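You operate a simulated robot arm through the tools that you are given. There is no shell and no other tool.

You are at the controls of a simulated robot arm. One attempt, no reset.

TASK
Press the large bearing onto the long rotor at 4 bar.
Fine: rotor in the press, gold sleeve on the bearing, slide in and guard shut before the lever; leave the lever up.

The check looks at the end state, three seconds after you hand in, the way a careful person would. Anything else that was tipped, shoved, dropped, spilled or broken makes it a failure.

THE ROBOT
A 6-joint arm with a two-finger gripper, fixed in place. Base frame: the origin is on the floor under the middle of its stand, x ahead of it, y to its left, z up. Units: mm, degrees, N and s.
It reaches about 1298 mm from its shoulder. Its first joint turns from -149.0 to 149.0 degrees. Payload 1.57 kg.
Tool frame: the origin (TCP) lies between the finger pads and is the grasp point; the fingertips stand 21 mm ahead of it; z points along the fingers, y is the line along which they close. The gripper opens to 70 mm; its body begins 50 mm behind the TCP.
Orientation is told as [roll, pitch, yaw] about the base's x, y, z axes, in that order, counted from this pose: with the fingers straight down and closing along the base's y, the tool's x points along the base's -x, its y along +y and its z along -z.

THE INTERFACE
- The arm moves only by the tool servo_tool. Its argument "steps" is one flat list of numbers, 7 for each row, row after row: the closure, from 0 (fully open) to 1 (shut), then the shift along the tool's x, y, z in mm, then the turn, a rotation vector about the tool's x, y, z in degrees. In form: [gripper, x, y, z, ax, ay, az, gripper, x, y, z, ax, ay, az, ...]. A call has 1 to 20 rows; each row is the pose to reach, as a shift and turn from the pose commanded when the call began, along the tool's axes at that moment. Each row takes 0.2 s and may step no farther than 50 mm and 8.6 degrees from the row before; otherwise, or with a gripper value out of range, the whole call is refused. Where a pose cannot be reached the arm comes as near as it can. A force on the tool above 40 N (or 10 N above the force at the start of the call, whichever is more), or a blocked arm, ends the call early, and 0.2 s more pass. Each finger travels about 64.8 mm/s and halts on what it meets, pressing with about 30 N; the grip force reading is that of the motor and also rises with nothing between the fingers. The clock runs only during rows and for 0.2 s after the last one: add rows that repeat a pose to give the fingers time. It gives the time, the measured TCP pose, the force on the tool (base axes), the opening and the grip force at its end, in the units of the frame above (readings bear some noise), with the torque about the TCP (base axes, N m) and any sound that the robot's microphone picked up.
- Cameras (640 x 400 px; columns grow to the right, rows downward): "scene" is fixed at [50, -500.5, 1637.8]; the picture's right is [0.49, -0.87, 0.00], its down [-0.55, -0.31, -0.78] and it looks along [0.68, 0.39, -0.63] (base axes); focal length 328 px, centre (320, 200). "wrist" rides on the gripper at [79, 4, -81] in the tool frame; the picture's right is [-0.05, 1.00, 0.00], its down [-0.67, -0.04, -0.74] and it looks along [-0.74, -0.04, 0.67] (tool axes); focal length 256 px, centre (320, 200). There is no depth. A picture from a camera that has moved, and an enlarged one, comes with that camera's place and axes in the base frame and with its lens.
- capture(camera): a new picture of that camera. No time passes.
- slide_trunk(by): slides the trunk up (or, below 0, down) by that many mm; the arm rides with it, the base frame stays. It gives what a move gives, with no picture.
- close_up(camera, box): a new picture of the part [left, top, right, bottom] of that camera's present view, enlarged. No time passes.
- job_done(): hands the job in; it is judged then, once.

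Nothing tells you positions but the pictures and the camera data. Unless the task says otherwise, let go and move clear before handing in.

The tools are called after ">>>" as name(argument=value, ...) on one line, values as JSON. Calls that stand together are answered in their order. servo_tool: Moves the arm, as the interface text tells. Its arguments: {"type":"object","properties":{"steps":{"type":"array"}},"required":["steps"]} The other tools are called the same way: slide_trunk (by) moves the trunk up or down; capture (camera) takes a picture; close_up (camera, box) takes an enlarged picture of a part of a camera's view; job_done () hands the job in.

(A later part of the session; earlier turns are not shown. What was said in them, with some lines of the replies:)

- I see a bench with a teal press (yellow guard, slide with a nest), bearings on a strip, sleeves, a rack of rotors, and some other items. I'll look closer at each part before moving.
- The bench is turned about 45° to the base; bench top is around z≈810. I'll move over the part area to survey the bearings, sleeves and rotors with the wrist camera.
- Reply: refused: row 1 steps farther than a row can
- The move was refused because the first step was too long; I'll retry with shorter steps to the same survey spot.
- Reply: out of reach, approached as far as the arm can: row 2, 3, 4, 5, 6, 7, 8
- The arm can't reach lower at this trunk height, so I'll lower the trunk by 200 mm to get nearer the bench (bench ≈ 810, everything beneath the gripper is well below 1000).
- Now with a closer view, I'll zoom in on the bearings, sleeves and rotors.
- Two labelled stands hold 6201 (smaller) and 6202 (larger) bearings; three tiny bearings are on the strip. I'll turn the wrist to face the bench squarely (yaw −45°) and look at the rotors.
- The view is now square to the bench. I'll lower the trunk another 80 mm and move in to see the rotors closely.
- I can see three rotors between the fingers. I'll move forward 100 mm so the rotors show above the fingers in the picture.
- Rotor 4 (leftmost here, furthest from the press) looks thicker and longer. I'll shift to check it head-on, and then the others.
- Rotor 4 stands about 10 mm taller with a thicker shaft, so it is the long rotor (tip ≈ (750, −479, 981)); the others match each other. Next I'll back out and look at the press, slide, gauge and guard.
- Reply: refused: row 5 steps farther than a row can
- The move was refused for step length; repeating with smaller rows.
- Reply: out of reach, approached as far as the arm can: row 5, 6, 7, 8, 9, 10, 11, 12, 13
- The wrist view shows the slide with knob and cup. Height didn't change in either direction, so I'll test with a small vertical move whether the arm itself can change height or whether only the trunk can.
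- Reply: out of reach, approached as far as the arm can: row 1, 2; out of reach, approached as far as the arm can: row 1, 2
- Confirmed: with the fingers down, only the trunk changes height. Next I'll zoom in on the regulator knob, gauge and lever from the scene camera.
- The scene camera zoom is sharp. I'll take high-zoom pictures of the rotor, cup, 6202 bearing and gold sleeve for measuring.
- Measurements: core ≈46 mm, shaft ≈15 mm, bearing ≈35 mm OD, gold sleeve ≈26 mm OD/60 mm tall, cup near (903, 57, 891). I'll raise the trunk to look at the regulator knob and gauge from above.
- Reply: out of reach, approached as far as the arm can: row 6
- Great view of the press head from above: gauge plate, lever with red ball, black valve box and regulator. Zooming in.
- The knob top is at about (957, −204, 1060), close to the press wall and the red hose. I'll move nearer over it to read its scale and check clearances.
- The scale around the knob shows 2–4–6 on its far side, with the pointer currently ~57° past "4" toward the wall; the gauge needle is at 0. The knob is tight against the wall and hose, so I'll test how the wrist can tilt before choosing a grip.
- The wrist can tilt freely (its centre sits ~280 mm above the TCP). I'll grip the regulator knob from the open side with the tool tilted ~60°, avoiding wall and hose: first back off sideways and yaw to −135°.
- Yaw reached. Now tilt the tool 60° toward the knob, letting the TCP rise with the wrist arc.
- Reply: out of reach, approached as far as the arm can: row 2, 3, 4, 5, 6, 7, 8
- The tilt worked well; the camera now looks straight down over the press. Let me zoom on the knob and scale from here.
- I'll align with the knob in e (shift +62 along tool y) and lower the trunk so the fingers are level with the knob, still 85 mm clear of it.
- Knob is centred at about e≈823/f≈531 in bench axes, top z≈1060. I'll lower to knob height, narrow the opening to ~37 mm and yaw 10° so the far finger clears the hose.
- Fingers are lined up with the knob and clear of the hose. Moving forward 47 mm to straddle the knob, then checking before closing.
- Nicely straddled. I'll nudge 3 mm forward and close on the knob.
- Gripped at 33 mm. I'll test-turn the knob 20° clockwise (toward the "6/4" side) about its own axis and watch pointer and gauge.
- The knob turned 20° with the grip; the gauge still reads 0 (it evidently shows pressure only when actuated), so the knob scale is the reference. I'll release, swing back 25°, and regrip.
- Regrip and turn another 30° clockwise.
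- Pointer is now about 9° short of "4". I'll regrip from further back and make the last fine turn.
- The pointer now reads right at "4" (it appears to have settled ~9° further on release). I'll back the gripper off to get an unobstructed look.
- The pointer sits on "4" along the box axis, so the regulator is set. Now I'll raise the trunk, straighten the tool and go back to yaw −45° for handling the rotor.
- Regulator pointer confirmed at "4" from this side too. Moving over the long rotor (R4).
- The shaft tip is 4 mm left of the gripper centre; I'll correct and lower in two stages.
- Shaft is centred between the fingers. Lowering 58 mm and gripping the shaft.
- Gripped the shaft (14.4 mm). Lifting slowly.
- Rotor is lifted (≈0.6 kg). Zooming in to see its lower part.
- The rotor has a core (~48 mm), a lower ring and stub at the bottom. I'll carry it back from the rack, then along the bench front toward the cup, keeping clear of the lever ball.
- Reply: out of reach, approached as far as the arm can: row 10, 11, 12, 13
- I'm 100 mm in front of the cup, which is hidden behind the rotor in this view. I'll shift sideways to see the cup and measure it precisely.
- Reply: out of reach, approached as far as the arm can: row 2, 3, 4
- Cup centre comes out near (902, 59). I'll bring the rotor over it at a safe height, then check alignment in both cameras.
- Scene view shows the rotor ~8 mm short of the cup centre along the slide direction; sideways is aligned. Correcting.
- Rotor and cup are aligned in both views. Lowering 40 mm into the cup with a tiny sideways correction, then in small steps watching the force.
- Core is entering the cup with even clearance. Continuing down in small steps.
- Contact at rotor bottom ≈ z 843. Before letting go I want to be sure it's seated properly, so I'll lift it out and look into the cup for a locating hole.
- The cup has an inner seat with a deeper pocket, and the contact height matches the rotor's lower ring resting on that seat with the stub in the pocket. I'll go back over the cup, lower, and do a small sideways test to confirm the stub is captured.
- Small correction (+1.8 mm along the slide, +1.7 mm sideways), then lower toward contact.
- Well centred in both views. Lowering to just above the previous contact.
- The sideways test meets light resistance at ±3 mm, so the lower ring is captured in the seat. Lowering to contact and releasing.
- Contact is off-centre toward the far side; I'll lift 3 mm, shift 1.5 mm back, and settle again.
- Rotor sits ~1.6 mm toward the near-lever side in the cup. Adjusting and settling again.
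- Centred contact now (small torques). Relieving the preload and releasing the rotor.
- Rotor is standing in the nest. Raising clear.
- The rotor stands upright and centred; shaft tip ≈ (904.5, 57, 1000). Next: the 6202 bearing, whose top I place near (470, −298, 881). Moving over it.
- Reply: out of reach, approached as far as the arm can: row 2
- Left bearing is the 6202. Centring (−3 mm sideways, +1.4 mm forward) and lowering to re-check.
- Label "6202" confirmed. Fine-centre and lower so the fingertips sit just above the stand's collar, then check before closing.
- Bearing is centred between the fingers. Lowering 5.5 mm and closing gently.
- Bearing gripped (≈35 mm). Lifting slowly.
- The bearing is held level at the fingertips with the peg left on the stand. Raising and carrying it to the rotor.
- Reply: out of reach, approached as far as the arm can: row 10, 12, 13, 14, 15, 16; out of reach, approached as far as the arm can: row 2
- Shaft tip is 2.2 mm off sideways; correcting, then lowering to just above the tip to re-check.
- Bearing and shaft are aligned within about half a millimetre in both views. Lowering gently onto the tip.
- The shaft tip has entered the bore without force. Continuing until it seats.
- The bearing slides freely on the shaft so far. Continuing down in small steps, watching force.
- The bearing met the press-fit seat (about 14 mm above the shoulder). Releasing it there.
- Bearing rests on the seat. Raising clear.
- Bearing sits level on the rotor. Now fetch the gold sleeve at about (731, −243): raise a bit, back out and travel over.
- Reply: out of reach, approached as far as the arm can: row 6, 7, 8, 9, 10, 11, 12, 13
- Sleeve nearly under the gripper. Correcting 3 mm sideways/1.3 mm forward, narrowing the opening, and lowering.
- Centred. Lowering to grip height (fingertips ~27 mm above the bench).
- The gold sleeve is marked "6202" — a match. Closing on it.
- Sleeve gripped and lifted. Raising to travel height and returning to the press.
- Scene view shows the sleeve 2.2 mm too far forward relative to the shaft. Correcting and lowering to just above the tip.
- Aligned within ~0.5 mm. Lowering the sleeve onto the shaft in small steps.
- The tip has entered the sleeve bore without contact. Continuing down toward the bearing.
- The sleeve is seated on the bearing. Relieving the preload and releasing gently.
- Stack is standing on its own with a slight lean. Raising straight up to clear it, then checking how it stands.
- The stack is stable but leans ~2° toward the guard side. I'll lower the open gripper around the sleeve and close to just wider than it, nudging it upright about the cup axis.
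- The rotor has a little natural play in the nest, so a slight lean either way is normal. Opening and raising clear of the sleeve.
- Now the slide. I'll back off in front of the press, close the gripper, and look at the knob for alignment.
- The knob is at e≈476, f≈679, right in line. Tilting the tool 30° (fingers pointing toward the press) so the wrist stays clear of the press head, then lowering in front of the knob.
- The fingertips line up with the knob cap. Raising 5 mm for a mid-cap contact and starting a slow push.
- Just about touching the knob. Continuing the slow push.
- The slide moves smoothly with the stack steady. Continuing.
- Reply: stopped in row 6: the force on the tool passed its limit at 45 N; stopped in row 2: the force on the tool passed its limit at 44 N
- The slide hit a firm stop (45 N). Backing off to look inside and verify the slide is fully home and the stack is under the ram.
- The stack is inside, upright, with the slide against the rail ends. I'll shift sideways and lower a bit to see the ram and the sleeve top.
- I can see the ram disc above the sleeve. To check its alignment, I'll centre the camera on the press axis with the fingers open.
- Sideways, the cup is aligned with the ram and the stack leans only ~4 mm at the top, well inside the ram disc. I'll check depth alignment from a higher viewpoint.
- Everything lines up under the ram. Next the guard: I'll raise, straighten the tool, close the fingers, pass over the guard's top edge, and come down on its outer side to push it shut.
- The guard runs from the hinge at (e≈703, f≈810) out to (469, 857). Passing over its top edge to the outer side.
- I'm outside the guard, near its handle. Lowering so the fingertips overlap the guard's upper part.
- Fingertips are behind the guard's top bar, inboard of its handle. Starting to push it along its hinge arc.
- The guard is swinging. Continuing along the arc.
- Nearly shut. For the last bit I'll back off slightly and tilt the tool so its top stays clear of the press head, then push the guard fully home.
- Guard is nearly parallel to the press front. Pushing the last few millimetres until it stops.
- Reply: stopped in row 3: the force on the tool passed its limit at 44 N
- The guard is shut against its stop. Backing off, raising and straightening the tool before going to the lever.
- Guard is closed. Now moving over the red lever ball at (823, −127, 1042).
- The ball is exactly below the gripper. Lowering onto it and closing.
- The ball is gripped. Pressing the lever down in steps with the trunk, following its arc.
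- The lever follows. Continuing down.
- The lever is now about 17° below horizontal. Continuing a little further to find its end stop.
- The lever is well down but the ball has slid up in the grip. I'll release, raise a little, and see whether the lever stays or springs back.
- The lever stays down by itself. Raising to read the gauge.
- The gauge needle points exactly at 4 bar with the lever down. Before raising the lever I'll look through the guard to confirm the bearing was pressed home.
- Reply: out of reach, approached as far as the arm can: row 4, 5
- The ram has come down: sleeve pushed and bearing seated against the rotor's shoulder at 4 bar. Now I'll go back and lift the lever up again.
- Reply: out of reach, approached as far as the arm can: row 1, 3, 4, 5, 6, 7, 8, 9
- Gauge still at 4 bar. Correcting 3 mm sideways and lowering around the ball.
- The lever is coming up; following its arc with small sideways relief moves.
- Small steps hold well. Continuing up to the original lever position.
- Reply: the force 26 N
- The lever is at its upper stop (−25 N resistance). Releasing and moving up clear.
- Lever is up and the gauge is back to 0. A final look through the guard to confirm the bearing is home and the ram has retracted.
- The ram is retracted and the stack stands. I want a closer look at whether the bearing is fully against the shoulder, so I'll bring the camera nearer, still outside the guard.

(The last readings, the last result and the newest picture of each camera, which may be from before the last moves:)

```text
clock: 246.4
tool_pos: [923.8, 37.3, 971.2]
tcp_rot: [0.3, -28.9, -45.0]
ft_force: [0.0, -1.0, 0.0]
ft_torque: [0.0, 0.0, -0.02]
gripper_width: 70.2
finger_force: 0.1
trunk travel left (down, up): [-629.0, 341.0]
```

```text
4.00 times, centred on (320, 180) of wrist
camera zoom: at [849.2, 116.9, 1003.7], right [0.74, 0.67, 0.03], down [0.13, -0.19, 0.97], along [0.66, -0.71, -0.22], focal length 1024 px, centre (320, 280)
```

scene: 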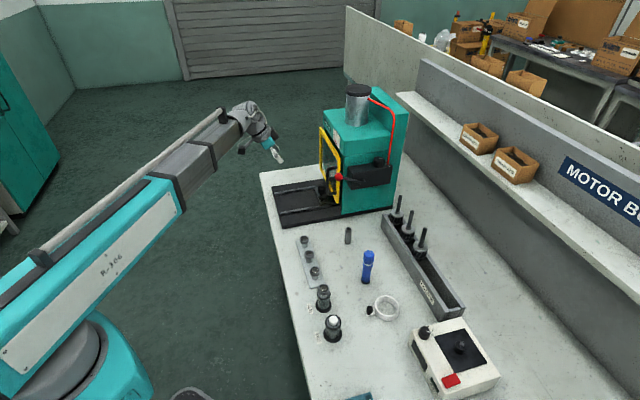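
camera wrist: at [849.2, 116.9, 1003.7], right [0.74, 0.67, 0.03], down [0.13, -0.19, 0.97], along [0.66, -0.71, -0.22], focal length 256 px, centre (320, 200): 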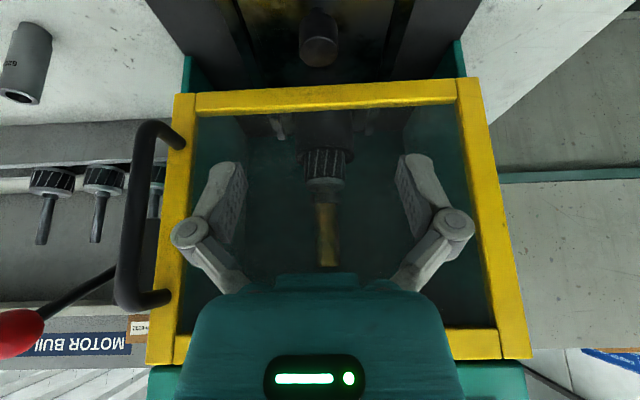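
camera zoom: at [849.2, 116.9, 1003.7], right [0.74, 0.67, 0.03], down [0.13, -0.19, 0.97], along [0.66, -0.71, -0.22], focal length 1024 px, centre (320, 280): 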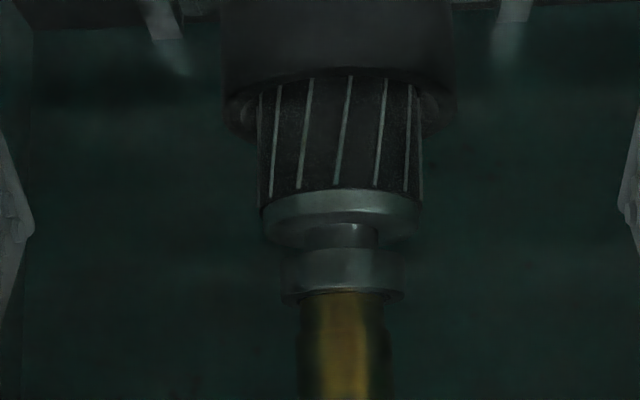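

The bearing sits flush on the rotor's shoulder, ram retracted, guard shut, lever up. Backing the arm well clear before handing in.

>>> servo_tool(steps=[0, 35, 0, -19.4, 0, 0, 0, 0, 70, 0, -38.8, 0, 0, 0, 0, 105, 0, -58.2, 0, 0, 0, 0, 140, 0, -77.6, 0, 0, 0, 0, 175, 0, -97, 0, 0, 0, 0, 175, 0, -97, 0, 0, 0])

>>> slide_trunk(by=150)

>>> capture(camera="scene")

>>> close_up(camera="scene", box=[250, 80, 480, 230])

>>> close_up(camera="scene", box=[270, 200, 510, 400])

```text
clock: 247.8
tool_pos: [781.3, 175.2, 971.1]
tcp_rot: [0.3, -28.8, -45.1]
ft_force: [0.7, 0.0, 0.1]
ft_torque: [0.02, -0.02, 0.0]
gripper_width: 70.1
finger_force: 0.0
trunk travel left (down, up): [-629.0, 341.0]
```

```text
clock: 249.6
tool_pos: [782.3, 174.1, 1120.7]
tcp_rot: [0.3, -28.8, -45.0]
ft_force: [-0.4, 0.3, -0.6]
ft_torque: [-0.01, -0.01, 0.03]
gripper_width: 69.9
finger_force: 0.1
trunk travel left (down, up): [-779.0, 191.0]
```

```text
taken
```

scene: 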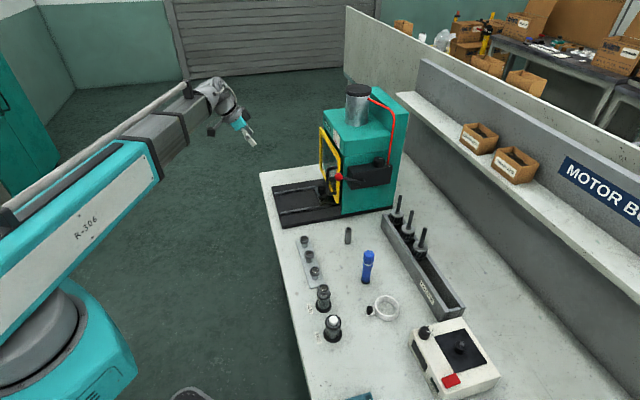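

```text
2.67 times, centred on (365, 155) of scene
camera zoom: at [50.0, -500.5, 1637.8], right [0.49, -0.87, 0.0], down [-0.55, -0.31, -0.78], along [0.68, 0.39, -0.63], focal length 875 px, centre (200, 320)
```

zoom: 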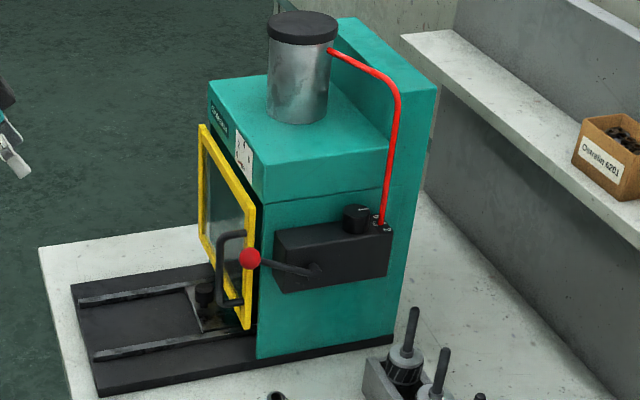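

```text
2.00 times, centred on (390, 300) of scene
camera zoom: at [50.0, -500.5, 1637.8], right [0.49, -0.87, 0.0], down [-0.55, -0.31, -0.78], along [0.68, 0.39, -0.63], focal length 656 px, centre (180, 0)
```

zoom: 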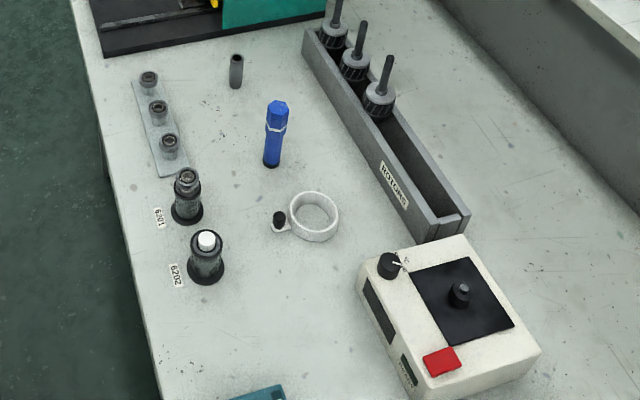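

The 6202 bearing is on the long rotor, the guard is shut, the slide is in and the lever is up. Nothing else on the bench looks disturbed and the arm is clear, so I'm handing in.

>>> job_done()

```text
The job is handed in.
```

I pressed the 6202 bearing, the larger of the two labelled ones, onto the long rotor at 4 bar and handed the job in. Seen through the shut guard afterwards, the bearing sits on the rotor's shoulder with no visible gap; a gap under about 2 mm would not show from there.

- **Rotor:** I took the tallest of the four in the rack. It stands in the press nest, where it has a little play and leans slightly.
- **Sleeve:** the gold one, stamped 6202, went on the bearing before pressing and is still on the shaft.
- **Pressure:** I set the regulator to the 4 on its scale. With the lever down the gauge needle pointed at 4.
- **Press:** the slide was pushed in and the guard shut before I moved the lever. Both were pushed against their stops and are still closed.
- **Lever:** it stays where it is put, so I lifted it back to its upper stop. The ram is retracted and the gauge is back at 0.

In the final camera views nothing else on the bench looked moved or tipped. The arm is clear of the press.
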